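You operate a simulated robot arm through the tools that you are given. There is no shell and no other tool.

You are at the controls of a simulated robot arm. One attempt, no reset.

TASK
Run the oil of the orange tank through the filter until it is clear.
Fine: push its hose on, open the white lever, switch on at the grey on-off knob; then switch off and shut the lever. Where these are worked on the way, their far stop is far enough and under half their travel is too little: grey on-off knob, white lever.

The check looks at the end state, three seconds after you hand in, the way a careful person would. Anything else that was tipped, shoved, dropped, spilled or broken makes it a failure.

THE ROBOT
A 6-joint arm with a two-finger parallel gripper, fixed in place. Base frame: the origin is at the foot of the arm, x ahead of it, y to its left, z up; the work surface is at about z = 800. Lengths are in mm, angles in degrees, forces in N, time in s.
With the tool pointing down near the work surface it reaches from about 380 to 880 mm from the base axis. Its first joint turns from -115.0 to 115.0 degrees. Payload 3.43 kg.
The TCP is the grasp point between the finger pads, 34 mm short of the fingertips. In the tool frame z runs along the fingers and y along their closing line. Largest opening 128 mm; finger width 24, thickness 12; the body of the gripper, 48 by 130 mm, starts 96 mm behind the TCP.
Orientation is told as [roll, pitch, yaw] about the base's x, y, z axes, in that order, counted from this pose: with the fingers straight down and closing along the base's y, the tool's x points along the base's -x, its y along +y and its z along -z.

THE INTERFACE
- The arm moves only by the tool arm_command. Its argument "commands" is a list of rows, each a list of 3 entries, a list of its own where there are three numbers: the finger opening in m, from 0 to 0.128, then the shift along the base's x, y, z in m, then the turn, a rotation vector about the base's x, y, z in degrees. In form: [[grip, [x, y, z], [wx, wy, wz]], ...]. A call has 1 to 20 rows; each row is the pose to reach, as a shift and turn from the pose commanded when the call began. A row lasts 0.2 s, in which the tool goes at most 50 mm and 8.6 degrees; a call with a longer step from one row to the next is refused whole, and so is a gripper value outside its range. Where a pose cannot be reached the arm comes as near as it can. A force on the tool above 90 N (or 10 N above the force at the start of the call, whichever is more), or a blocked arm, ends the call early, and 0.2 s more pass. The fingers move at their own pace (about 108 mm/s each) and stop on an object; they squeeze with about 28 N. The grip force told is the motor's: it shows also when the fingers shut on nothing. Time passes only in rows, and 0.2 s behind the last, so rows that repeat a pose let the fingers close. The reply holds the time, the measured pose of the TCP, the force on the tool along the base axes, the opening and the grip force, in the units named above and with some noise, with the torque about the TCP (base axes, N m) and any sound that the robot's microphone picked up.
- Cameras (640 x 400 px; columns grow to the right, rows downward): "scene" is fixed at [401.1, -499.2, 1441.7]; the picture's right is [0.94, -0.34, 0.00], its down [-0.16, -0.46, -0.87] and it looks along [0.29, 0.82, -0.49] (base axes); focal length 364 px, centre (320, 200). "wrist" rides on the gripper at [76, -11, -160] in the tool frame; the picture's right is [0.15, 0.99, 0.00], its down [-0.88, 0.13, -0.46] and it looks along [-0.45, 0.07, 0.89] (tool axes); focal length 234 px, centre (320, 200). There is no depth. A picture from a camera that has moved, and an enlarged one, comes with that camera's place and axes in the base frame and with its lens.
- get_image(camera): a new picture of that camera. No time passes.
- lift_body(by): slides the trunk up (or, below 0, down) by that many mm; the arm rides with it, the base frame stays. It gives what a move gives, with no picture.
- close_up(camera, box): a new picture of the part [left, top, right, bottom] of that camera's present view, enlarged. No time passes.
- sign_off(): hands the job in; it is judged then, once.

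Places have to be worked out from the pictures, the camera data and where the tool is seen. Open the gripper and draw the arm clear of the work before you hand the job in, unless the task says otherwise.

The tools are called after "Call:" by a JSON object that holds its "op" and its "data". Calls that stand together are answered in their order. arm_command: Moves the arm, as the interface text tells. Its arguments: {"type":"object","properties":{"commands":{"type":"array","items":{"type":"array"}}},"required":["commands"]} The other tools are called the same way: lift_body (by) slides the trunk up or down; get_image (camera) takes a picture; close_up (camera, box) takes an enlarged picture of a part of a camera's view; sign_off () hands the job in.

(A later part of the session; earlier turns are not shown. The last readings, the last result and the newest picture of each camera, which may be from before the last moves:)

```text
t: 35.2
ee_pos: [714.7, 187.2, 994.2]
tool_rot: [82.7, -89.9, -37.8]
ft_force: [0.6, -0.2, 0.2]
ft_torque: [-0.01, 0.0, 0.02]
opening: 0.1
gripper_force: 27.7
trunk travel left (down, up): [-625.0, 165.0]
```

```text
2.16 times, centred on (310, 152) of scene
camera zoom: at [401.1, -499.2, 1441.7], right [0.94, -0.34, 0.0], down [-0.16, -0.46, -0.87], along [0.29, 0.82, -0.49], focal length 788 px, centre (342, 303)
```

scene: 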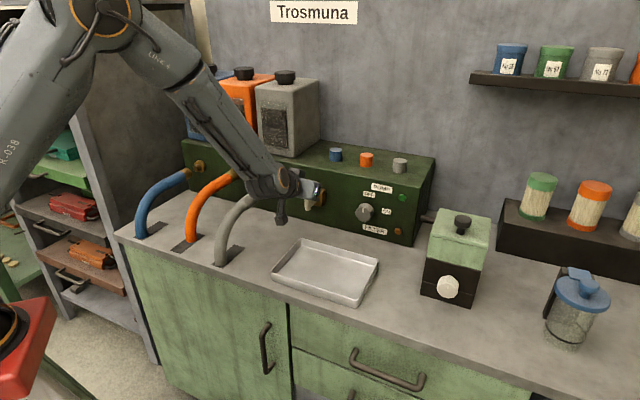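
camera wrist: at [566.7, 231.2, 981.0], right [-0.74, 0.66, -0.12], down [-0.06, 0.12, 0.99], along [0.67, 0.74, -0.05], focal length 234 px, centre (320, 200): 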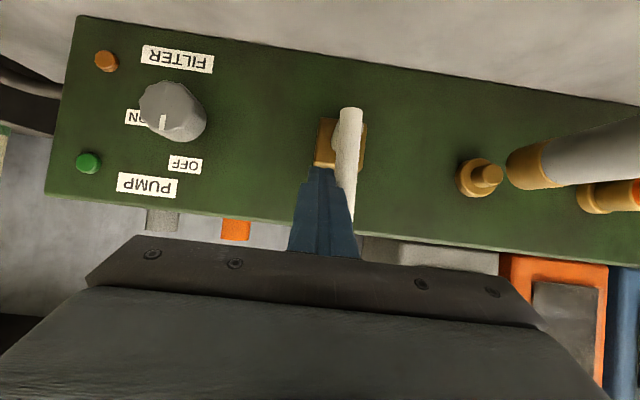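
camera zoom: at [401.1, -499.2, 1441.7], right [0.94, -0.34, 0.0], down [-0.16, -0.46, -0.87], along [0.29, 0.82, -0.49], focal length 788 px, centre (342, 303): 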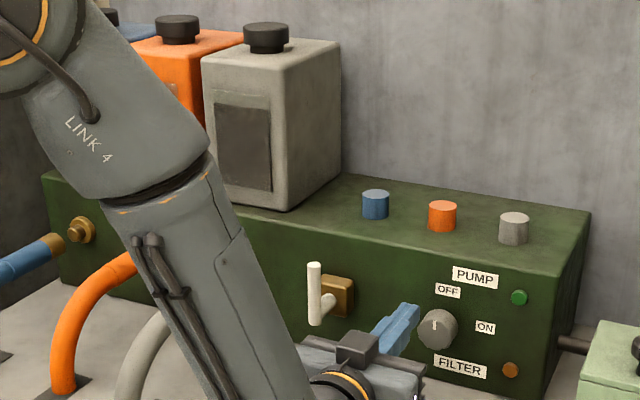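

The lever stands upright (open). Now I roll the horizontal tool +90° about its own axis so the fingers close vertically.

Call:
{"op": "arm_command", "data": {"commands": [[0.0, [0, 0, 0], [5.3, 5.3, 0]], [0.0, [0, 0, 0], [10.6, 10.6, 0]], [0.0, [0, 0, 0], [15.9, 15.9, 0]], [0.0, [0, 0, 0], [21.2, 21.2, 0]], [0.0, [0, 0, 0], [26.5, 26.5, 0]], [0.0, [0, 0, 0], [31.8, 31.8, 0]], [0.0, [0, 0, 0], [37.1, 37.1, 0]], [0.0, [0, 0, 0], [42.4, 42.4, 0]], [0.0, [0, 0, 0], [47.7, 47.7, 0]], [0.0, [0, 0, 0], [53.0, 53.0, 0]], [0.0, [0, 0, 0], [58.3, 58.3, 0]], [0.0, [0, 0, 0], [63.64, 63.64, 0]]]}}

Call:
{"op": "get_image", "data": {"camera": "wrist"}}

Call:
{"op": "get_image", "data": {"camera": "scene"}}

```text
t: 37.8
ee_pos: [713.5, 187.4, 995.4]
tool_rot: [89.9, 0.2, -44.9]
ft_force: [-0.7, -0.7, 0.1]
ft_torque: [0.01, 0.0, 0.03]
opening: 0.0
gripper_force: 28.4
trunk travel left (down, up): [-625.0, 165.0]
```

```text
taken
camera wrist: at [549.8, 128.3, 984.9], right [-0.1, 0.1, 0.99], down [0.3, -0.94, 0.13], along [0.95, 0.31, 0.06], focal length 234 px, centre (320, 200)
```

wrist: 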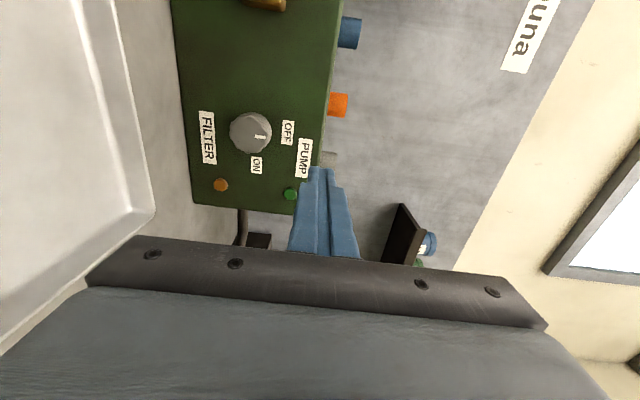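

```text
taken
```

scene: 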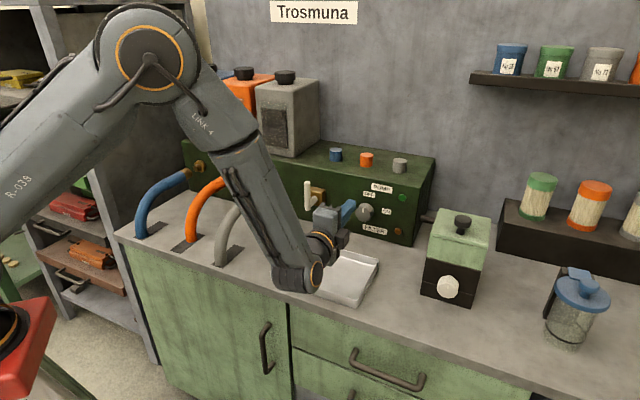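

Roll of +90° works. In free air I test that a further +90° is reachable, since that's the turn the knob needs.

Call:
{"op": "arm_command", "data": {"commands": [[0.0, [0, 0, 0], [5.3, 5.3, 0]], [0.0, [0, 0, 0], [10.6, 10.6, 0]], [0.0, [0, 0, 0], [15.9, 15.9, 0]], [0.0, [0, 0, 0], [21.2, 21.2, 0]], [0.0, [0, 0, 0], [26.5, 26.5, 0]], [0.0, [0, 0, 0], [31.8, 31.8, 0]], [0.0, [0, 0, 0], [37.1, 37.1, 0]], [0.0, [0, 0, 0], [42.4, 42.4, 0]], [0.0, [0, 0, 0], [47.7, 47.7, 0]], [0.0, [0, 0, 0], [53.0, 53.0, 0]], [0.0, [0, 0, 0], [58.3, 58.3, 0]], [0.0, [0, 0, 0], [63.64, 63.64, 0]], [0.0, [0, 0, 0], [67.2, 67.2, 0]]]}}

Call:
{"op": "get_image", "data": {"camera": "wrist"}}

```text
t: 40.6
ee_pos: [713.6, 187.6, 995.3]
tool_rot: [-90.9, 84.7, 134.1]
ft_force: [-0.4, -0.1, -0.6]
ft_torque: [-0.03, -0.01, 0.03]
opening: 0.1
gripper_force: 28.0
trunk travel left (down, up): [-625.0, 165.0]
```

```text
taken
camera wrist: at [599.9, 77.7, 1071.9], right [0.71, -0.71, 0.06], down [-0.29, -0.36, -0.89], along [0.65, 0.61, -0.45], focal length 234 px, centre (320, 200)
```

wrist: 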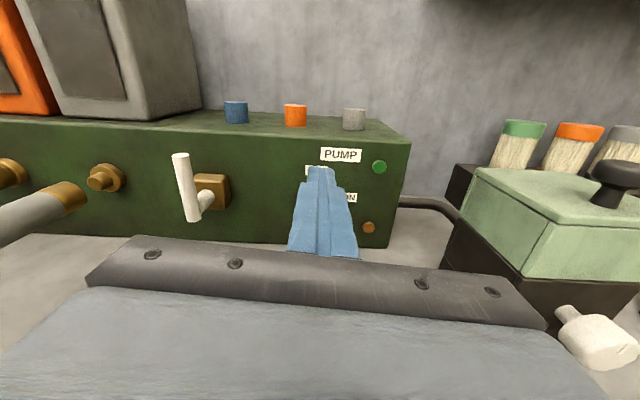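

A full turn to +185° is reachable. I roll back to +90°, open the fingers and lower to the knob's height, still well in front of it.

Call:
{"op": "arm_command", "data": {"commands": [[0.02, [0, 0, 0], [-5.3, -5.3, 0]], [0.05, [0, 0, 0], [-10.6, -10.6, 0]], [0.09, [0, 0, 0], [-15.9, -15.9, 0]], [0.09, [0, 0, 0], [-21.2, -21.2, 0]], [0.09, [0, 0, 0], [-26.5, -26.5, 0]], [0.09, [0, 0, 0], [-31.8, -31.8, 0]], [0.09, [0, 0, 0], [-37.1, -37.1, 0]], [0.09, [0, 0, 0], [-42.4, -42.4, 0]], [0.09, [0, 0, 0], [-47.7, -47.7, 0]], [0.09, [0, 0, -0.02], [-53.0, -53.0, 0]], [0.09, [0, 0, -0.04], [-58.3, -58.3, 0]], [0.09, [0, 0, -0.06], [-63.64, -63.64, 0]], [0.09, [0, 0, -0.086], [-67.2, -67.2, 0]], [0.09, [0.02, 0.022, -0.086], [-67.2, -67.2, 0]], [0.09, [0.036, 0.039, -0.086], [-67.2, -67.2, 0]], [0.09, [0.036, 0.039, -0.086], [-67.2, -67.2, 0]]]}}

Call:
{"op": "get_image", "data": {"camera": "wrist"}}

Call:
{"op": "get_image", "data": {"camera": "scene"}}

```text
t: 44.0
ee_pos: [751.7, 226.4, 908.8]
tool_rot: [89.9, 0.1, -44.9]
ft_force: [0.6, -0.6, -0.5]
ft_torque: [0.03, 0.0, 0.02]
opening: 90.1
gripper_force: 0.0
trunk travel left (down, up): [-625.0, 165.0]
```

```text
taken
camera wrist: at [586.4, 168.0, 898.5], right [-0.1, 0.1, 0.99], down [0.3, -0.94, 0.13], along [0.95, 0.31, 0.06], focal length 234 px, centre (320, 200)
```

wrist: 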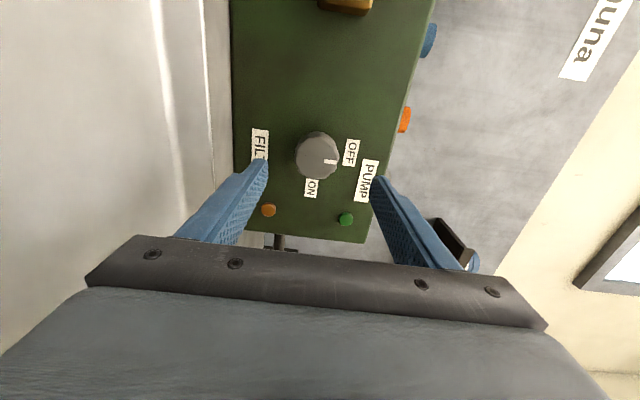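

```text
taken
```

scene: 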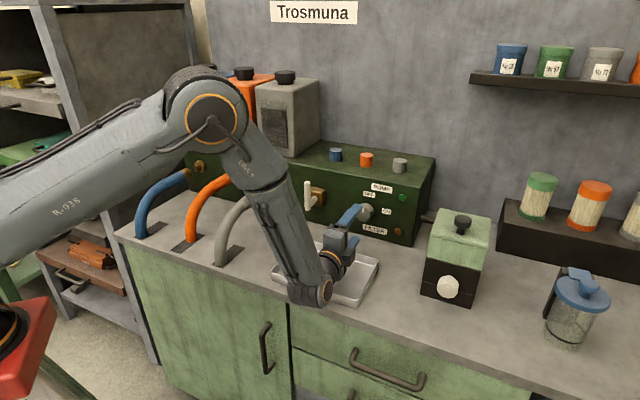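

The knob appears slightly off the finger centreline (about 4 mm low, 3 mm toward -e). I correct that, advance halfway and look again.

Call:
{"op": "arm_command", "data": {"commands": [[0.09, [0.008, 0.012, -0.004], [0, 0, 0]], [0.09, [0.018, 0.022, -0.004], [0, 0, 0]], [0.09, [0.018, 0.022, -0.004], [0, 0, 0]]]}}

Call:
{"op": "get_image", "data": {"camera": "wrist"}}

Call:
{"op": "close_up", "data": {"camera": "scene", "box": [240, 150, 440, 320]}}

```text
t: 44.8
ee_pos: [768.3, 248.1, 904.9]
tool_rot: [89.9, 0.1, -45.0]
ft_force: [0.0, -0.6, -0.2]
ft_torque: [0.01, -0.01, 0.01]
opening: 90.1
gripper_force: 0.1
trunk travel left (down, up): [-625.0, 165.0]
```

```text
taken
camera wrist: at [603.9, 190.0, 894.5], right [-0.1, 0.1, 0.99], down [0.3, -0.94, 0.13], along [0.95, 0.31, 0.06], focal length 234 px, centre (320, 200)
```

wrist: 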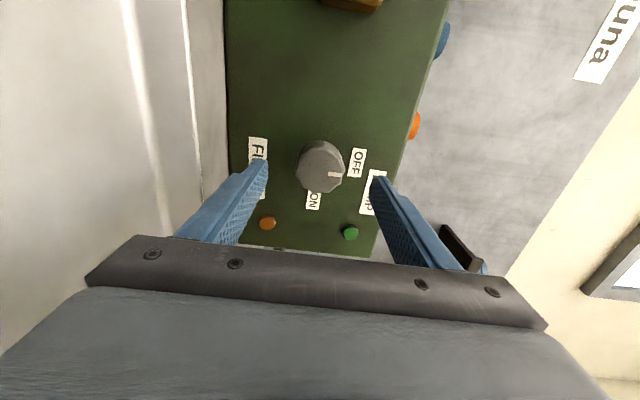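

```text
2.35 times, centred on (340, 235) of scene
camera zoom: at [401.1, -499.2, 1441.7], right [0.94, -0.34, 0.0], down [-0.16, -0.46, -0.87], along [0.29, 0.82, -0.49], focal length 858 px, centre (273, 118)
```

zoom: 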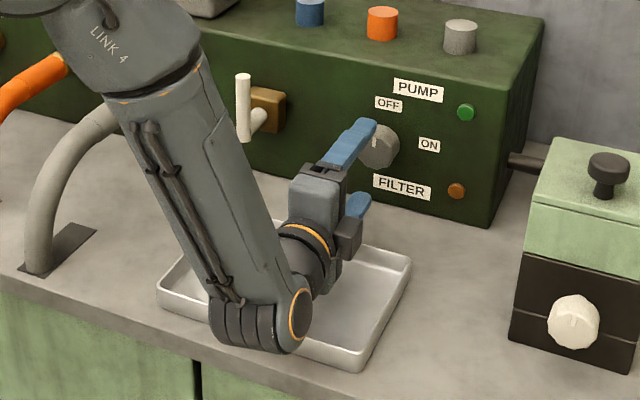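

Aligned in height; about 1–2 mm off in e. I advance to straddle the knob.

Call:
{"op": "arm_command", "data": {"commands": [[0.09, [0.008, 0.01, 0], [0, 0, 0]], [0.09, [0.017, 0.019, 0], [0, 0, 0]], [0.09, [0.026, 0.028, 0], [0, 0, 0]], [0.09, [0.033, 0.035, 0], [0, 0, 0]], [0.09, [0.033, 0.035, 0], [0, 0, 0]]]}}

Call:
{"op": "get_image", "data": {"camera": "wrist"}}

```text
t: 46.0
ee_pos: [801.9, 283.2, 904.0]
tool_rot: [89.8, 0.1, -44.8]
ft_force: [-0.1, -0.3, -0.4]
ft_torque: [0.04, -0.02, 0.04]
opening: 90.0
gripper_force: 0.1
trunk travel left (down, up): [-625.0, 165.0]
```

```text
taken
camera wrist: at [636.8, 224.4, 894.2], right [-0.1, 0.1, 0.99], down [0.3, -0.94, 0.13], along [0.95, 0.31, 0.06], focal length 234 px, centre (320, 200)
```

wrist: 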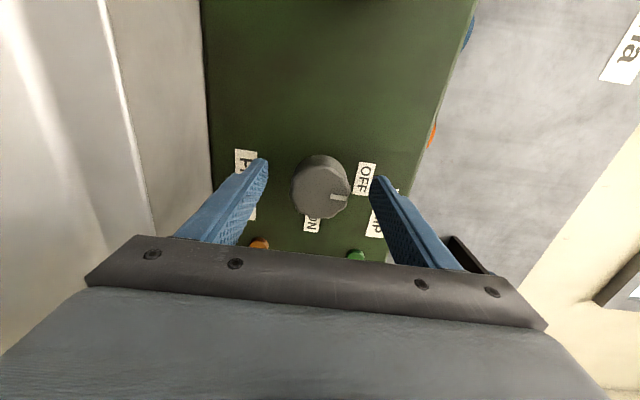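

The knob's face is centred at the grasp point. I close the fingers on it.

Call:
{"op": "arm_command", "data": {"commands": [[0.07, [0, 0, 0], [0, 0, 0]], [0.05, [0, 0, 0], [0, 0, 0]], [0.035, [0, 0, 0], [0, 0, 0]], [0.03, [0, 0, 0], [0, 0, 0]], [0.03, [0, 0, 0], [0, 0, 0]]]}}

```text
t: 47.2
ee_pos: [802.3, 282.7, 904.8]
tool_rot: [89.9, 0.0, -44.9]
ft_force: [0.7, 0.5, 1.1]
ft_torque: [0.14, -0.16, 0.04]
opening: 47.5
gripper_force: 45.0
trunk travel left (down, up): [-625.0, 165.0]
```

Gripped at 47.5 mm with no side load. I turn clockwise (+n) 30° first and check.

Call:
{"op": "arm_command", "data": {"commands": [[0.03, [0, 0, 0], [5.3, 5.3, 0]], [0.03, [0, 0, 0], [10.6, 10.6, 0]], [0.03, [0, 0, 0], [15.9, 15.9, 0]], [0.03, [0, 0, 0], [21.2, 21.2, 0]]]}}

Call:
{"op": "get_image", "data": {"camera": "wrist"}}

```text
t: 48.2
ee_pos: [801.8, 283.8, 905.2]
tool_rot: [90.1, 30.2, -44.9]
ft_force: [6.6, 1.6, 11.3]
ft_torque: [-0.45, 0.43, -0.56]
opening: 47.8
gripper_force: 44.9
trunk travel left (down, up): [-625.0, 165.0]
```

```text
taken
camera wrist: at [640.2, 220.9, 934.9], right [0.26, -0.26, 0.93], down [0.26, -0.91, -0.33], along [0.93, 0.33, -0.17], focal length 234 px, centre (320, 200)
```

wrist: 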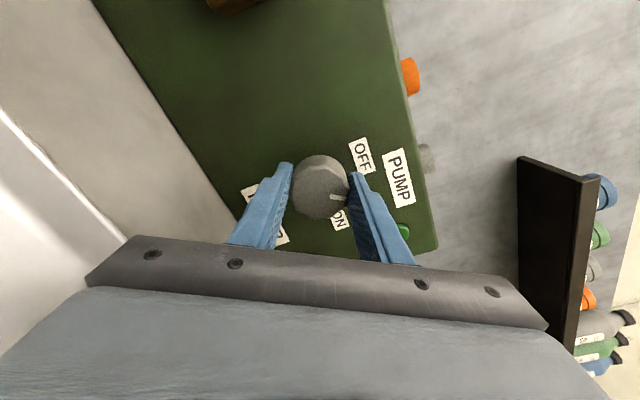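

The mark stays fixed relative to the fingers, so the knob is turning. I continue another 52°.

Call:
{"op": "arm_command", "data": {"commands": [[0.03, [0, 0, 0], [5.3, 5.3, 0]], [0.03, [0, 0, 0], [10.6, 10.6, 0]], [0.03, [0, 0, 0], [15.9, 15.9, 0]], [0.03, [0, 0, 0], [21.2, 21.2, 0]], [0.03, [0, 0, 0], [26.5, 26.5, 0]], [0.03, [0, 0, 0], [31.8, 31.8, 0]], [0.03, [0, 0, 0], [36.8, 36.8, 0]]]}}

Call:
{"op": "get_image", "data": {"camera": "wrist"}}

Call:
{"op": "get_image", "data": {"camera": "scene"}}

```text
t: 49.8
ee_pos: [802.9, 282.0, 907.4]
tool_rot: [92.6, 82.1, -42.5]
ft_force: [29.6, -10.3, 25.6]
ft_torque: [-0.08, -0.09, 0.2]
opening: 47.7
gripper_force: 44.9
trunk travel left (down, up): [-625.0, 165.0]
```

```text
taken
camera wrist: at [676.4, 184.2, 980.9], right [0.68, -0.68, 0.28], down [-0.14, -0.49, -0.86], along [0.72, 0.54, -0.43], focal length 234 px, centre (320, 200)
```

wrist: 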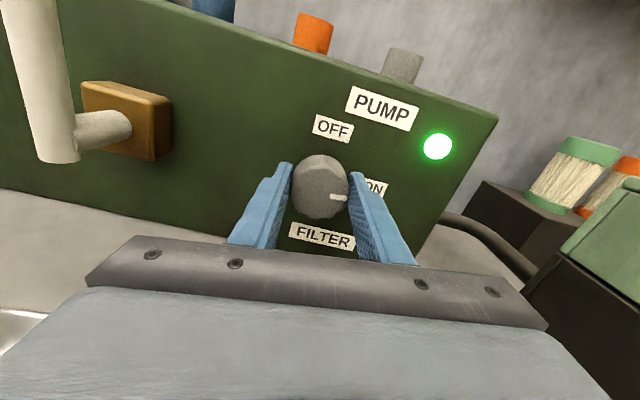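

```text
taken
```

scene: 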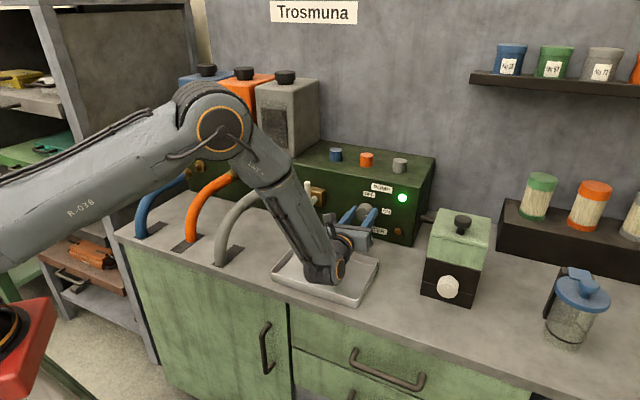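

The green PUMP lamp is lit, so the pump is running. I look at the lamps and at what's visible of the tank.

Call:
{"op": "close_up", "data": {"camera": "scene", "box": [300, 150, 460, 260]}}

Call:
{"op": "close_up", "data": {"camera": "scene", "box": [160, 60, 340, 180]}}

```text
3.64 times, centred on (380, 205) of scene
camera zoom: at [401.1, -499.2, 1441.7], right [0.94, -0.34, 0.0], down [-0.16, -0.46, -0.87], along [0.29, 0.82, -0.49], focal length 1325 px, centre (102, 182)
```

zoom: 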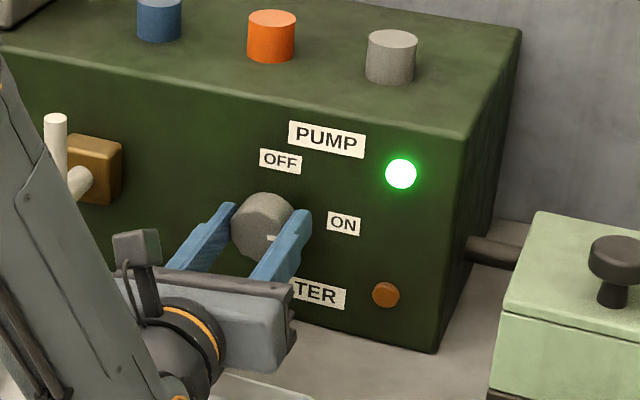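

```text
3.33 times, centred on (250, 120) of scene
camera zoom: at [401.1, -499.2, 1441.7], right [0.94, -0.34, 0.0], down [-0.16, -0.46, -0.87], along [0.29, 0.82, -0.49], focal length 1215 px, centre (553, 467)
```

zoom: 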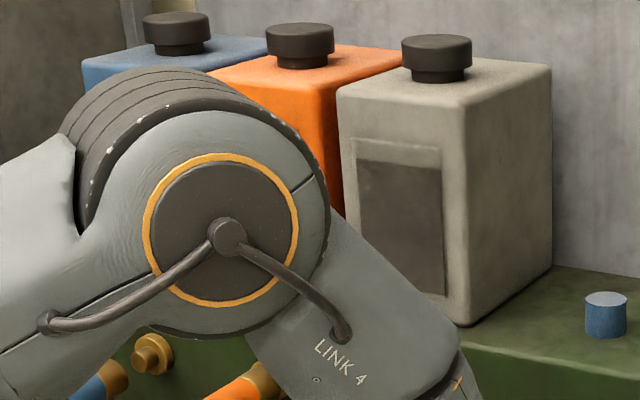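

The mark points to about ON. I relieve the side load and turn the last few degrees to feel the stop.

Call:
{"op": "arm_command", "data": {"commands": [[0.03, [0.001, -0.001, 0.0015], [0, 0, 0]], [0.03, [0.002, -0.002, 0.003], [3.5, 3.5, 0]], [0.03, [0.002, -0.002, 0.003], [6, 6, 0]]]}}

Call:
{"op": "get_image", "data": {"camera": "wrist"}}

```text
t: 50.6
ee_pos: [803.6, 280.7, 907.5]
tool_rot: [-94.3, 89.3, 130.7]
ft_force: [23.8, -9.5, 13.4]
ft_torque: [-0.2, -0.74, -0.22]
opening: 47.8
gripper_force: 45.2
trunk travel left (down, up): [-625.0, 165.0]
```

```text
taken
camera wrist: at [685.0, 175.8, 983.8], right [0.7, -0.7, 0.13], down [-0.24, -0.41, -0.88], along [0.67, 0.59, -0.45], focal length 234 px, centre (320, 200)
```

wrist: 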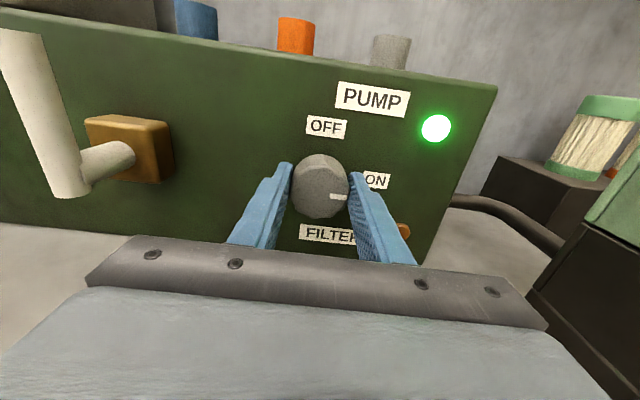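

Turned the full 90° to ON. I release the knob, back straight off and rise to get a view of the tanks.

Call:
{"op": "arm_command", "data": {"commands": [[0.06, [0, 0, 0], [0, 0, 0]], [0.09, [0, 0, 0], [0, 0, 0]], [0.09, [-0.02, -0.02, 0], [0, 0, 0]], [0.09, [-0.045, -0.045, 0], [0, 0, 0]], [0.09, [-0.07, -0.07, 0], [0, 0, 0]], [0.09, [-0.095, -0.095, 0.02], [0, 0, 0]], [0.09, [-0.125, -0.095, 0.05], [0, 0, 0]], [0.09, [-0.155, -0.095, 0.09], [0, 0, 0]], [0.09, [-0.185, -0.095, 0.12], [0, 0, 0]]]}}

Call:
{"op": "get_image", "data": {"camera": "wrist"}}

Call:
{"op": "get_image", "data": {"camera": "scene"}}

```text
t: 52.6
ee_pos: [617.5, 187.2, 1029.3]
tool_rot: [-95.5, 89.4, 129.5]
ft_force: [0.5, 0.0, -0.6]
ft_torque: [0.03, 0.0, 0.05]
opening: 90.0
gripper_force: 0.0
trunk travel left (down, up): [-625.0, 165.0]
```

```text
taken
camera wrist: at [499.5, 81.5, 1104.9], right [0.7, -0.7, 0.14], down [-0.24, -0.41, -0.88], along [0.67, 0.59, -0.45], focal length 234 px, centre (320, 200)
```

wrist: 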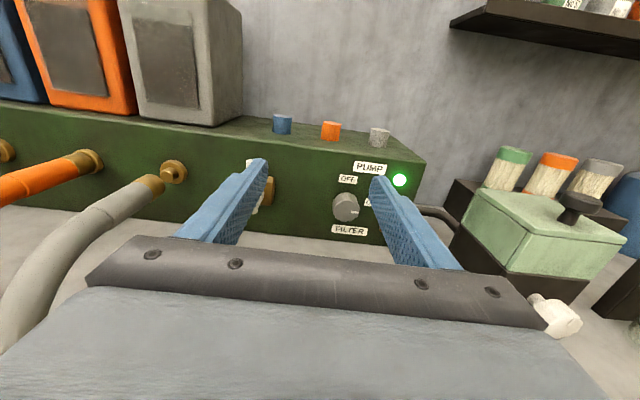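

```text
taken
```

scene: 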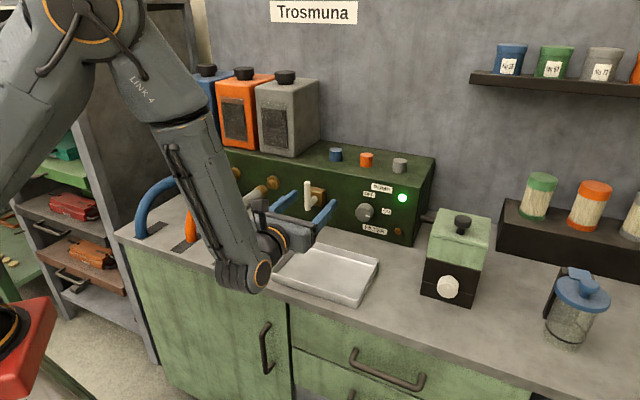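

Good view: both the tanks and the lamp are visible here. I enlarge the tank windows.

Call:
{"op": "close_up", "data": {"camera": "scene", "box": [195, 60, 335, 165]}}

Call:
{"op": "close_up", "data": {"camera": "wrist", "box": [0, 0, 250, 150]}}

Call:
{"op": "close_up", "data": {"camera": "wrist", "box": [310, 140, 440, 250]}}

```text
3.81 times, centred on (265, 112) of scene
camera zoom: at [401.1, -499.2, 1441.7], right [0.94, -0.34, 0.0], down [-0.16, -0.46, -0.87], along [0.29, 0.82, -0.49], focal length 1389 px, centre (530, 533)
```

zoom: 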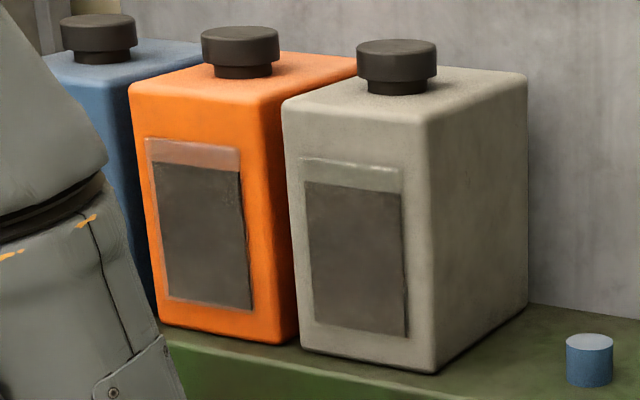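

```text
2.56 times, centred on (125, 75) of wrist
camera zoom: at [499.5, 81.5, 1104.9], right [0.7, -0.7, 0.14], down [-0.24, -0.41, -0.88], along [0.67, 0.59, -0.45], focal length 600 px, centre (819, 520)
```

zoom: 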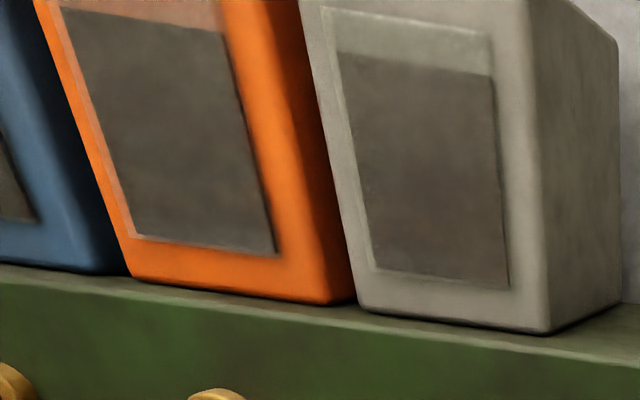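

```text
3.64 times, centred on (375, 195) of wrist
camera zoom: at [499.5, 81.5, 1104.9], right [0.7, -0.7, 0.14], down [-0.24, -0.41, -0.88], along [0.67, 0.59, -0.45], focal length 852 px, centre (120, 218)
```

zoom: 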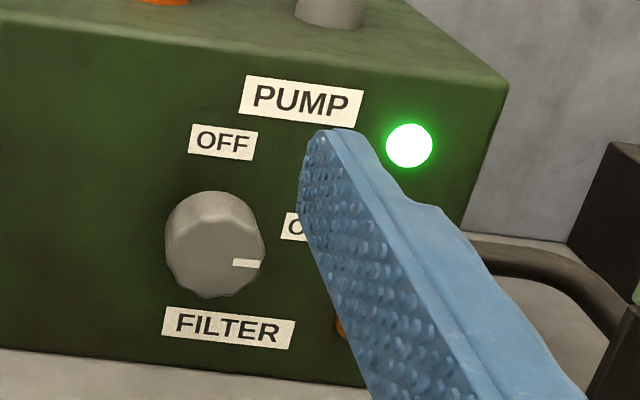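

The pump is on and the orange window is still dark. I wait 4 seconds and compare.

Call:
{"op": "arm_command", "data": {"commands": [[0.09, [0, 0, 0], [0, 0, 0]], [0.09, [0, 0, 0], [0, 0, 0]], [0.09, [0, 0, 0], [0, 0, 0]], [0.09, [0, 0, 0], [0, 0, 0]], [0.09, [0, 0, 0], [0, 0, 0]], [0.09, [0, 0, 0], [0, 0, 0]], [0.09, [0, 0, 0], [0, 0, 0]], [0.09, [0, 0, 0], [0, 0, 0]], [0.09, [0, 0, 0], [0, 0, 0]], [0.09, [0, 0, 0], [0, 0, 0]], [0.09, [0, 0, 0], [0, 0, 0]], [0.09, [0, 0, 0], [0, 0, 0]], [0.09, [0, 0, 0], [0, 0, 0]], [0.09, [0, 0, 0], [0, 0, 0]], [0.09, [0, 0, 0], [0, 0, 0]], [0.09, [0, 0, 0], [0, 0, 0]], [0.09, [0, 0, 0], [0, 0, 0]], [0.09, [0, 0, 0], [0, 0, 0]], [0.09, [0, 0, 0], [0, 0, 0]], [0.09, [0, 0, 0], [0, 0, 0]]]}}

Call:
{"op": "close_up", "data": {"camera": "scene", "box": [195, 60, 335, 165]}}

Call:
{"op": "close_up", "data": {"camera": "wrist", "box": [0, 0, 250, 150]}}

Call:
{"op": "close_up", "data": {"camera": "scene", "box": [280, 140, 440, 250]}}

```text
t: 56.8
ee_pos: [618.4, 186.0, 1028.2]
tool_rot: [-98.1, 89.4, 127.0]
ft_force: [0.3, -0.6, 0.0]
ft_torque: [-0.03, 0.0, 0.01]
opening: 90.3
gripper_force: 0.0
trunk travel left (down, up): [-625.0, 165.0]
```

```text
3.81 times, centred on (265, 112) of scene
camera zoom: at [401.1, -499.2, 1441.7], right [0.94, -0.34, 0.0], down [-0.16, -0.46, -0.87], along [0.29, 0.82, -0.49], focal length 1389 px, centre (530, 533)
```

zoom: 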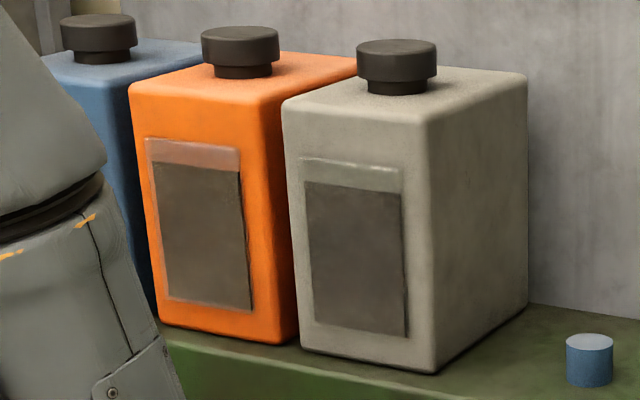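

```text
2.56 times, centred on (125, 75) of wrist
camera zoom: at [499.4, 81.5, 1104.9], right [0.7, -0.7, 0.14], down [-0.24, -0.41, -0.88], along [0.67, 0.59, -0.45], focal length 600 px, centre (819, 520)
```

zoom: 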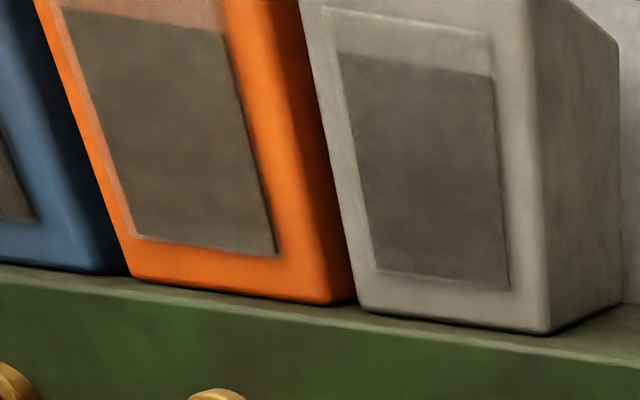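

```text
3.64 times, centred on (360, 195) of scene
camera zoom: at [401.1, -499.2, 1441.7], right [0.94, -0.34, 0.0], down [-0.16, -0.46, -0.87], along [0.29, 0.82, -0.49], focal length 1325 px, centre (174, 218)
```

zoom: 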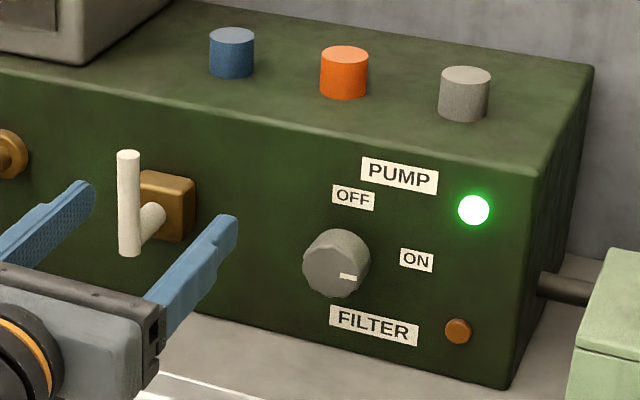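

The orange window looks a shade lighter/browner, so filtering is slowly working. I wait another 8 seconds.

Call:
{"op": "arm_command", "data": {"commands": [[0.09, [0, 0, 0], [0, 0, 0]], [0.09, [0, 0, 0], [0, 0, 0]], [0.09, [0, 0, 0], [0, 0, 0]], [0.09, [0, 0, 0], [0, 0, 0]], [0.09, [0, 0, 0], [0, 0, 0]], [0.09, [0, 0, 0], [0, 0, 0]], [0.09, [0, 0, 0], [0, 0, 0]], [0.09, [0, 0, 0], [0, 0, 0]], [0.09, [0, 0, 0], [0, 0, 0]], [0.09, [0, 0, 0], [0, 0, 0]], [0.09, [0, 0, 0], [0, 0, 0]], [0.09, [0, 0, 0], [0, 0, 0]], [0.09, [0, 0, 0], [0, 0, 0]], [0.09, [0, 0, 0], [0, 0, 0]], [0.09, [0, 0, 0], [0, 0, 0]], [0.09, [0, 0, 0], [0, 0, 0]], [0.09, [0, 0, 0], [0, 0, 0]], [0.09, [0, 0, 0], [0, 0, 0]], [0.09, [0, 0, 0], [0, 0, 0]], [0.09, [0, 0, 0], [0, 0, 0]]]}}

Call:
{"op": "arm_command", "data": {"commands": [[0.09, [0, 0, 0], [0, 0, 0]], [0.09, [0, 0, 0], [0, 0, 0]], [0.09, [0, 0, 0], [0, 0, 0]], [0.09, [0, 0, 0], [0, 0, 0]], [0.09, [0, 0, 0], [0, 0, 0]], [0.09, [0, 0, 0], [0, 0, 0]], [0.09, [0, 0, 0], [0, 0, 0]], [0.09, [0, 0, 0], [0, 0, 0]], [0.09, [0, 0, 0], [0, 0, 0]], [0.09, [0, 0, 0], [0, 0, 0]], [0.09, [0, 0, 0], [0, 0, 0]], [0.09, [0, 0, 0], [0, 0, 0]], [0.09, [0, 0, 0], [0, 0, 0]], [0.09, [0, 0, 0], [0, 0, 0]], [0.09, [0, 0, 0], [0, 0, 0]], [0.09, [0, 0, 0], [0, 0, 0]], [0.09, [0, 0, 0], [0, 0, 0]], [0.09, [0, 0, 0], [0, 0, 0]], [0.09, [0, 0, 0], [0, 0, 0]], [0.09, [0, 0, 0], [0, 0, 0]]]}}

Call:
{"op": "close_up", "data": {"camera": "scene", "box": [195, 60, 335, 165]}}

Call:
{"op": "get_image", "data": {"camera": "scene"}}

```text
t: 61.0
ee_pos: [618.7, 186.3, 1029.1]
tool_rot: [-98.1, 89.4, 126.9]
ft_force: [-0.6, -0.2, 0.3]
ft_torque: [-0.02, 0.02, 0.01]
opening: 90.2
gripper_force: 0.0
trunk travel left (down, up): [-625.0, 165.0]
```

```text
t: 65.2
ee_pos: [617.9, 186.7, 1029.0]
tool_rot: [-98.0, 89.4, 127.1]
ft_force: [0.4, 1.2, 0.2]
ft_torque: [0.02, -0.02, -0.01]
opening: 90.0
gripper_force: 0.0
trunk travel left (down, up): [-625.0, 165.0]
```

```text
3.81 times, centred on (265, 112) of scene
camera zoom: at [401.1, -499.2, 1441.7], right [0.94, -0.34, 0.0], down [-0.16, -0.46, -0.87], along [0.29, 0.82, -0.49], focal length 1389 px, centre (530, 533)
```

zoom: 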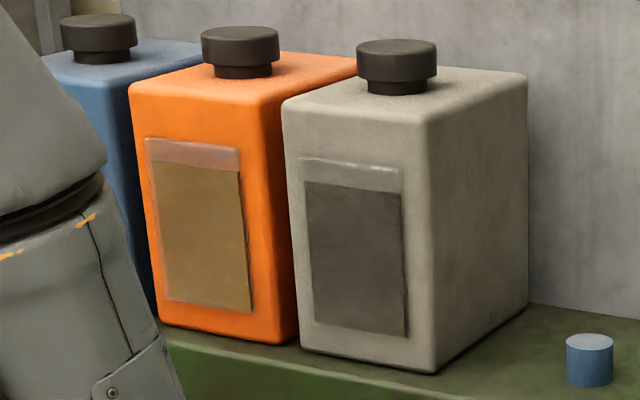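

```text
taken
```

scene: 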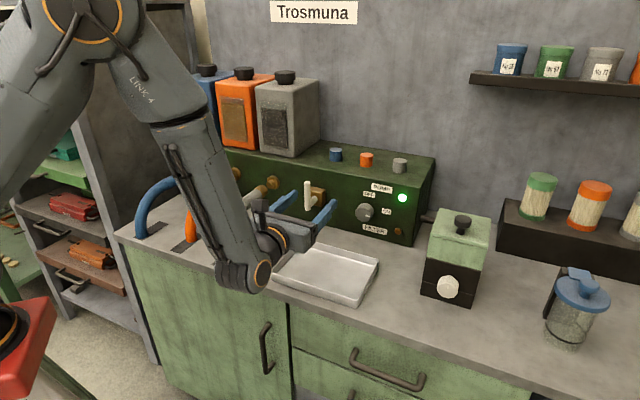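

The oil is clearing to golden brown. I wait 8 more seconds, also watching the filter lamp.

Call:
{"op": "arm_command", "data": {"commands": [[0.09, [0, 0, 0], [0, 0, 0]], [0.09, [0, 0, 0], [0, 0, 0]], [0.09, [0, 0, 0], [0, 0, 0]], [0.09, [0, 0, 0], [0, 0, 0]], [0.09, [0, 0, 0], [0, 0, 0]], [0.09, [0, 0, 0], [0, 0, 0]], [0.09, [0, 0, 0], [0, 0, 0]], [0.09, [0, 0, 0], [0, 0, 0]], [0.09, [0, 0, 0], [0, 0, 0]], [0.09, [0, 0, 0], [0, 0, 0]], [0.09, [0, 0, 0], [0, 0, 0]], [0.09, [0, 0, 0], [0, 0, 0]], [0.09, [0, 0, 0], [0, 0, 0]], [0.09, [0, 0, 0], [0, 0, 0]], [0.09, [0, 0, 0], [0, 0, 0]], [0.09, [0, 0, 0], [0, 0, 0]], [0.09, [0, 0, 0], [0, 0, 0]], [0.09, [0, 0, 0], [0, 0, 0]], [0.09, [0, 0, 0], [0, 0, 0]], [0.09, [0, 0, 0], [0, 0, 0]]]}}

Call:
{"op": "close_up", "data": {"camera": "scene", "box": [195, 60, 335, 165]}}

Call:
{"op": "arm_command", "data": {"commands": [[0.09, [0, 0, 0], [0, 0, 0]], [0.09, [0, 0, 0], [0, 0, 0]], [0.09, [0, 0, 0], [0, 0, 0]], [0.09, [0, 0, 0], [0, 0, 0]], [0.09, [0, 0, 0], [0, 0, 0]], [0.09, [0, 0, 0], [0, 0, 0]], [0.09, [0, 0, 0], [0, 0, 0]], [0.09, [0, 0, 0], [0, 0, 0]], [0.09, [0, 0, 0], [0, 0, 0]], [0.09, [0, 0, 0], [0, 0, 0]], [0.09, [0, 0, 0], [0, 0, 0]], [0.09, [0, 0, 0], [0, 0, 0]], [0.09, [0, 0, 0], [0, 0, 0]], [0.09, [0, 0, 0], [0, 0, 0]], [0.09, [0, 0, 0], [0, 0, 0]], [0.09, [0, 0, 0], [0, 0, 0]], [0.09, [0, 0, 0], [0, 0, 0]], [0.09, [0, 0, 0], [0, 0, 0]], [0.09, [0, 0, 0], [0, 0, 0]], [0.09, [0, 0, 0], [0, 0, 0]]]}}

Call:
{"op": "close_up", "data": {"camera": "scene", "box": [195, 60, 335, 165]}}

Call:
{"op": "get_image", "data": {"camera": "scene"}}

```text
t: 69.4
ee_pos: [617.2, 186.1, 1029.8]
tool_rot: [-98.1, 89.5, 126.9]
ft_force: [0.4, 0.6, -0.3]
ft_torque: [-0.04, 0.03, 0.03]
opening: 90.0
gripper_force: 0.0
trunk travel left (down, up): [-625.0, 165.0]
```

```text
3.81 times, centred on (265, 112) of scene
camera zoom: at [401.1, -499.2, 1441.7], right [0.94, -0.34, 0.0], down [-0.16, -0.46, -0.87], along [0.29, 0.82, -0.49], focal length 1389 px, centre (530, 533)
```

zoom: 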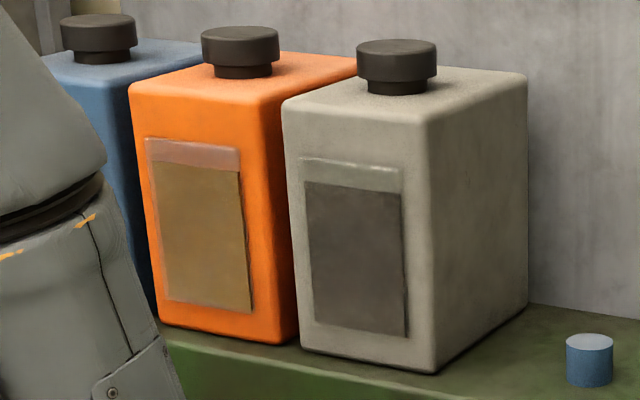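

```text
t: 73.6
ee_pos: [619.0, 186.8, 1028.9]
tool_rot: [-98.0, 89.3, 127.1]
ft_force: [-0.6, 0.0, -1.0]
ft_torque: [0.0, 0.04, 0.0]
opening: 89.9
gripper_force: 0.1
trunk travel left (down, up): [-625.0, 165.0]
```

```text
3.81 times, centred on (265, 112) of scene
camera zoom: at [401.1, -499.2, 1441.7], right [0.94, -0.34, 0.0], down [-0.16, -0.46, -0.87], along [0.29, 0.82, -0.49], focal length 1389 px, centre (530, 533)
```

zoom: 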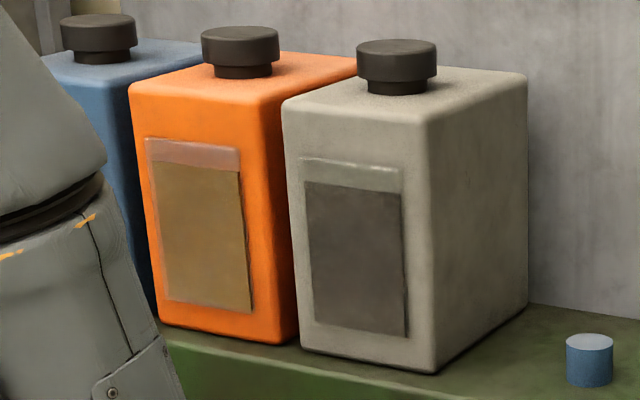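

```text
taken
```

scene: 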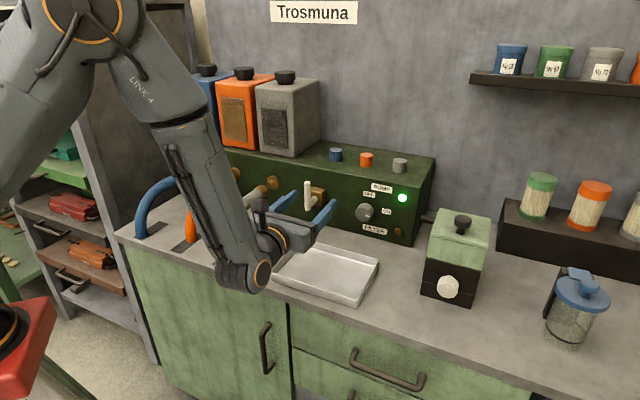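

The window hasn't changed between t=65 and t=73; I check whether this is truly clear or whether the filter has stalled, by zooming on the lamps and window.

Call:
{"op": "close_up", "data": {"camera": "scene", "box": [340, 170, 420, 245]}}

Call:
{"op": "close_up", "data": {"camera": "wrist", "box": [0, 0, 250, 150]}}

Call:
{"op": "close_up", "data": {"camera": "scene", "box": [400, 160, 640, 310]}}

Call:
{"op": "close_up", "data": {"camera": "scene", "box": [210, 80, 270, 150]}}

```text
5.33 times, centred on (380, 208) of scene
camera zoom: at [401.1, -499.2, 1441.7], right [0.94, -0.34, 0.0], down [-0.16, -0.46, -0.87], along [0.29, 0.82, -0.49], focal length 1944 px, centre (0, 160)
```

zoom: 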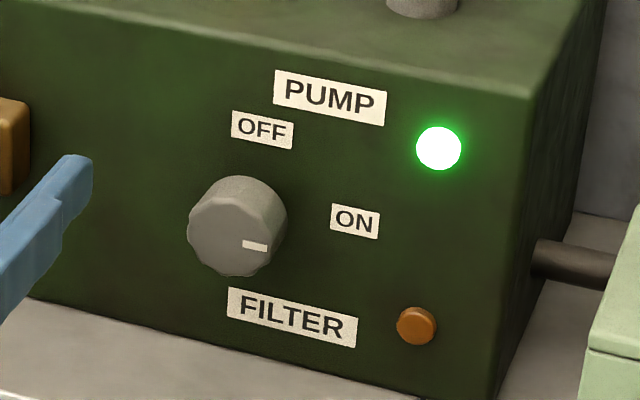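

```text
2.56 times, centred on (125, 75) of wrist
camera zoom: at [499.4, 81.5, 1104.9], right [0.7, -0.7, 0.14], down [-0.24, -0.41, -0.88], along [0.67, 0.59, -0.45], focal length 600 px, centre (819, 520)
```

zoom: 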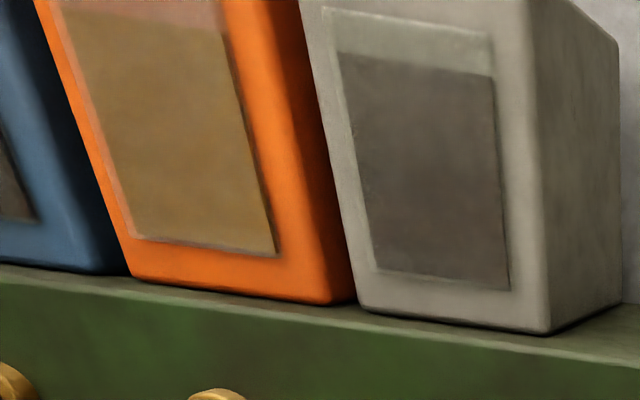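

```text
2.67 times, centred on (520, 235) of scene
camera zoom: at [401.1, -499.2, 1441.7], right [0.94, -0.34, 0.0], down [-0.16, -0.46, -0.87], along [0.29, 0.82, -0.49], focal length 972 px, centre (-213, 107)
```

zoom: 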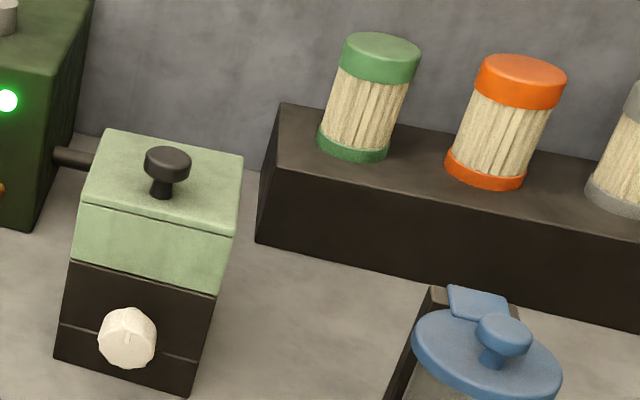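

```text
5.71 times, centred on (240, 115) of scene
camera zoom: at [401.1, -499.2, 1441.7], right [0.94, -0.34, 0.0], down [-0.16, -0.46, -0.87], along [0.29, 0.82, -0.49], focal length 2083 px, centre (777, 686)
```

zoom: 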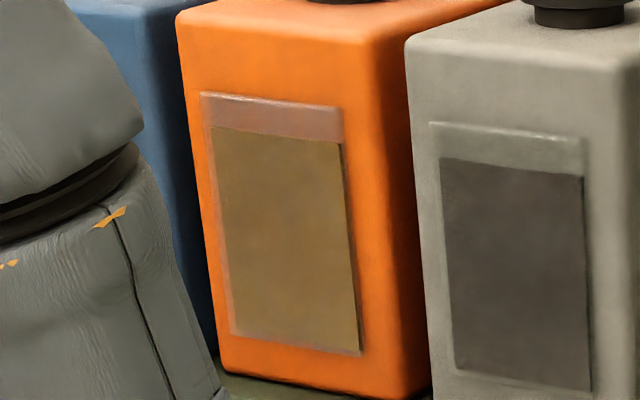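

The FILTER lamp is not lit, the oil looks golden and uniform. I wait 8 more seconds to confirm it has stopped changing.

Call:
{"op": "arm_command", "data": {"commands": [[0.09, [0, 0, 0], [0, 0, 0]], [0.09, [0, 0, 0], [0, 0, 0]], [0.09, [0, 0, 0], [0, 0, 0]], [0.09, [0, 0, 0], [0, 0, 0]], [0.09, [0, 0, 0], [0, 0, 0]], [0.09, [0, 0, 0], [0, 0, 0]], [0.09, [0, 0, 0], [0, 0, 0]], [0.09, [0, 0, 0], [0, 0, 0]], [0.09, [0, 0, 0], [0, 0, 0]], [0.09, [0, 0, 0], [0, 0, 0]], [0.09, [0, 0, 0], [0, 0, 0]], [0.09, [0, 0, 0], [0, 0, 0]], [0.09, [0, 0, 0], [0, 0, 0]], [0.09, [0, 0, 0], [0, 0, 0]], [0.09, [0, 0, 0], [0, 0, 0]], [0.09, [0, 0, 0], [0, 0, 0]], [0.09, [0, 0, 0], [0, 0, 0]], [0.09, [0, 0, 0], [0, 0, 0]], [0.09, [0, 0, 0], [0, 0, 0]], [0.09, [0, 0, 0], [0, 0, 0]]]}}

Call:
{"op": "arm_command", "data": {"commands": [[0.09, [0, 0, 0], [0, 0, 0]], [0.09, [0, 0, 0], [0, 0, 0]], [0.09, [0, 0, 0], [0, 0, 0]], [0.09, [0, 0, 0], [0, 0, 0]], [0.09, [0, 0, 0], [0, 0, 0]], [0.09, [0, 0, 0], [0, 0, 0]], [0.09, [0, 0, 0], [0, 0, 0]], [0.09, [0, 0, 0], [0, 0, 0]], [0.09, [0, 0, 0], [0, 0, 0]], [0.09, [0, 0, 0], [0, 0, 0]], [0.09, [0, 0, 0], [0, 0, 0]], [0.09, [0, 0, 0], [0, 0, 0]], [0.09, [0, 0, 0], [0, 0, 0]], [0.09, [0, 0, 0], [0, 0, 0]], [0.09, [0, 0, 0], [0, 0, 0]], [0.09, [0, 0, 0], [0, 0, 0]], [0.09, [0, 0, 0], [0, 0, 0]], [0.09, [0, 0, 0], [0, 0, 0]], [0.09, [0, 0, 0], [0, 0, 0]], [0.09, [0, 0, 0], [0, 0, 0]]]}}

Call:
{"op": "close_up", "data": {"camera": "scene", "box": [210, 80, 270, 150]}}

Call:
{"op": "close_up", "data": {"camera": "wrist", "box": [0, 0, 250, 150]}}

Call:
{"op": "close_up", "data": {"camera": "scene", "box": [340, 170, 420, 245]}}

```text
t: 77.8
ee_pos: [619.1, 186.5, 1029.2]
tool_rot: [-98.0, 89.3, 127.0]
ft_force: [0.5, 0.2, 0.0]
ft_torque: [0.02, -0.01, 0.01]
opening: 90.1
gripper_force: 0.0
trunk travel left (down, up): [-625.0, 165.0]
```

```text
t: 82.0
ee_pos: [617.4, 188.4, 1028.5]
tool_rot: [-98.0, 89.4, 127.1]
ft_force: [-0.2, -0.2, 0.3]
ft_torque: [0.02, 0.01, -0.03]
opening: 90.1
gripper_force: 0.0
trunk travel left (down, up): [-625.0, 165.0]
```

```text
5.71 times, centred on (240, 115) of scene
camera zoom: at [401.1, -499.2, 1441.7], right [0.94, -0.34, 0.0], down [-0.16, -0.46, -0.87], along [0.29, 0.82, -0.49], focal length 2083 px, centre (777, 686)
```

zoom: 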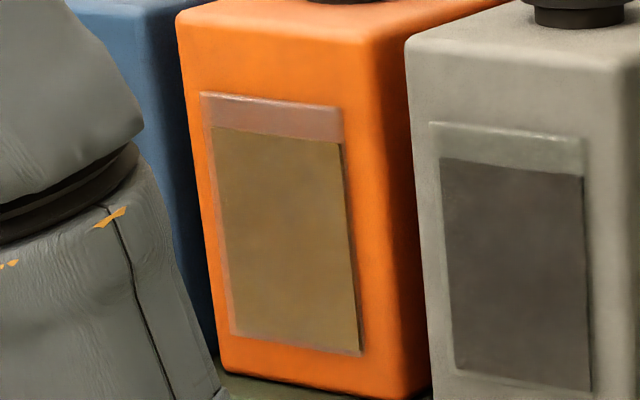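

```text
2.56 times, centred on (125, 75) of wrist
camera zoom: at [499.4, 81.5, 1104.9], right [0.7, -0.7, 0.14], down [-0.24, -0.41, -0.88], along [0.67, 0.59, -0.45], focal length 600 px, centre (819, 520)
```

zoom: 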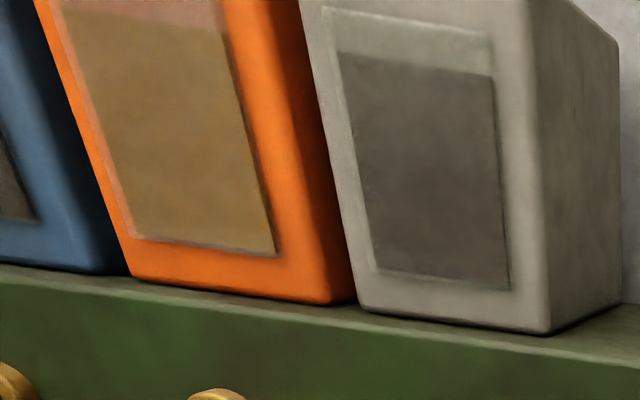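

```text
5.33 times, centred on (380, 208) of scene
camera zoom: at [401.1, -499.2, 1441.7], right [0.94, -0.34, 0.0], down [-0.16, -0.46, -0.87], along [0.29, 0.82, -0.49], focal length 1944 px, centre (0, 160)
```

zoom: 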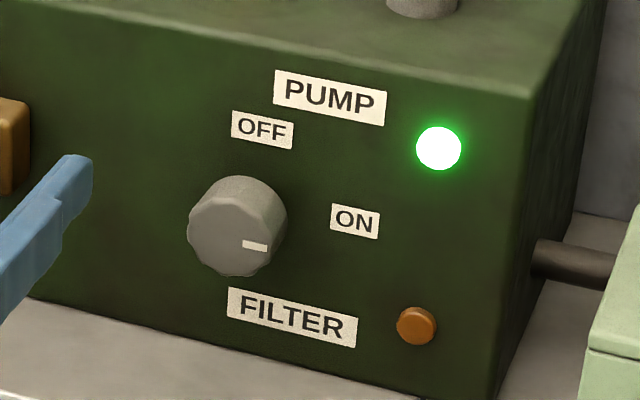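

Stable from t=65 to t=82, so the oil is clear. I return to just in front of the knob to switch it off, keeping the same roll.

Call:
{"op": "arm_command", "data": {"commands": [[0.09, [0.03, 0, -0.03], [0, 0, 0]], [0.09, [0.06, 0, -0.07], [0, 0, 0]], [0.09, [0.09, 0, -0.1], [0, 0, 0]], [0.09, [0.115, 0.025, -0.12], [0, 0, 0]], [0.09, [0.115, 0.025, -0.12], [0, 0, 0]]]}}

Call:
{"op": "get_image", "data": {"camera": "wrist"}}

```text
t: 83.2
ee_pos: [733.3, 212.5, 907.8]
tool_rot: [-99.2, 89.4, 125.7]
ft_force: [-0.1, -1.0, -0.7]
ft_torque: [-0.01, 0.0, 0.0]
opening: 90.0
gripper_force: 0.1
trunk travel left (down, up): [-625.0, 165.0]
```

```text
taken
camera wrist: at [614.2, 107.0, 983.4], right [0.7, -0.7, 0.14], down [-0.24, -0.41, -0.88], along [0.67, 0.59, -0.45], focal length 234 px, centre (320, 200)
```

wrist: 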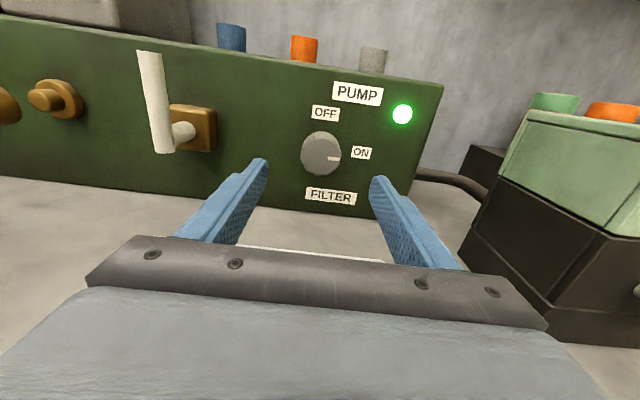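

Well aligned (about 1 mm to correct). I go forward over the knob and close on it.

Call:
{"op": "arm_command", "data": {"commands": [[0.09, [0.02, 0.0185, 0], [0, 0, 0]], [0.09, [0.04, 0.0385, -0.001], [0, 0, 0]], [0.09, [0.057, 0.0553, -0.0015], [0, 0, 0]], [0.09, [0.071, 0.0693, -0.0015], [0, 0, 0]], [0.09, [0.071, 0.0693, -0.0015], [0, 0, 0]], [0.07, [0.071, 0.0693, -0.0015], [0, 0, 0]], [0.05, [0.071, 0.0693, -0.0015], [0, 0, 0]], [0.03, [0.071, 0.0693, -0.0015], [0, 0, 0]], [0.03, [0.071, 0.0693, -0.0015], [0, 0, 0]], [0.03, [0.071, 0.0693, -0.0015], [0, 0, 0]]]}}

Call:
{"op": "get_image", "data": {"camera": "wrist"}}

```text
t: 85.4
ee_pos: [806.0, 282.1, 905.9]
tool_rot: [-97.4, 89.5, 127.7]
ft_force: [-1.9, 3.0, -0.2]
ft_torque: [0.13, -0.13, -0.15]
opening: 47.7
gripper_force: 44.8
trunk travel left (down, up): [-625.0, 165.0]
```

```text
taken
camera wrist: at [685.9, 176.5, 982.6], right [0.7, -0.7, 0.14], down [-0.24, -0.41, -0.88], along [0.67, 0.59, -0.45], focal length 234 px, centre (320, 200)
```

wrist: 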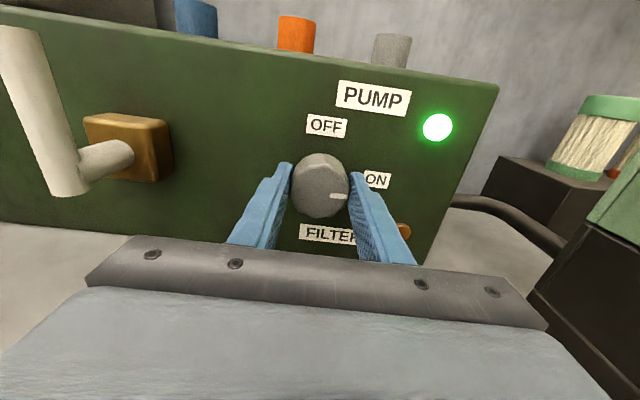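

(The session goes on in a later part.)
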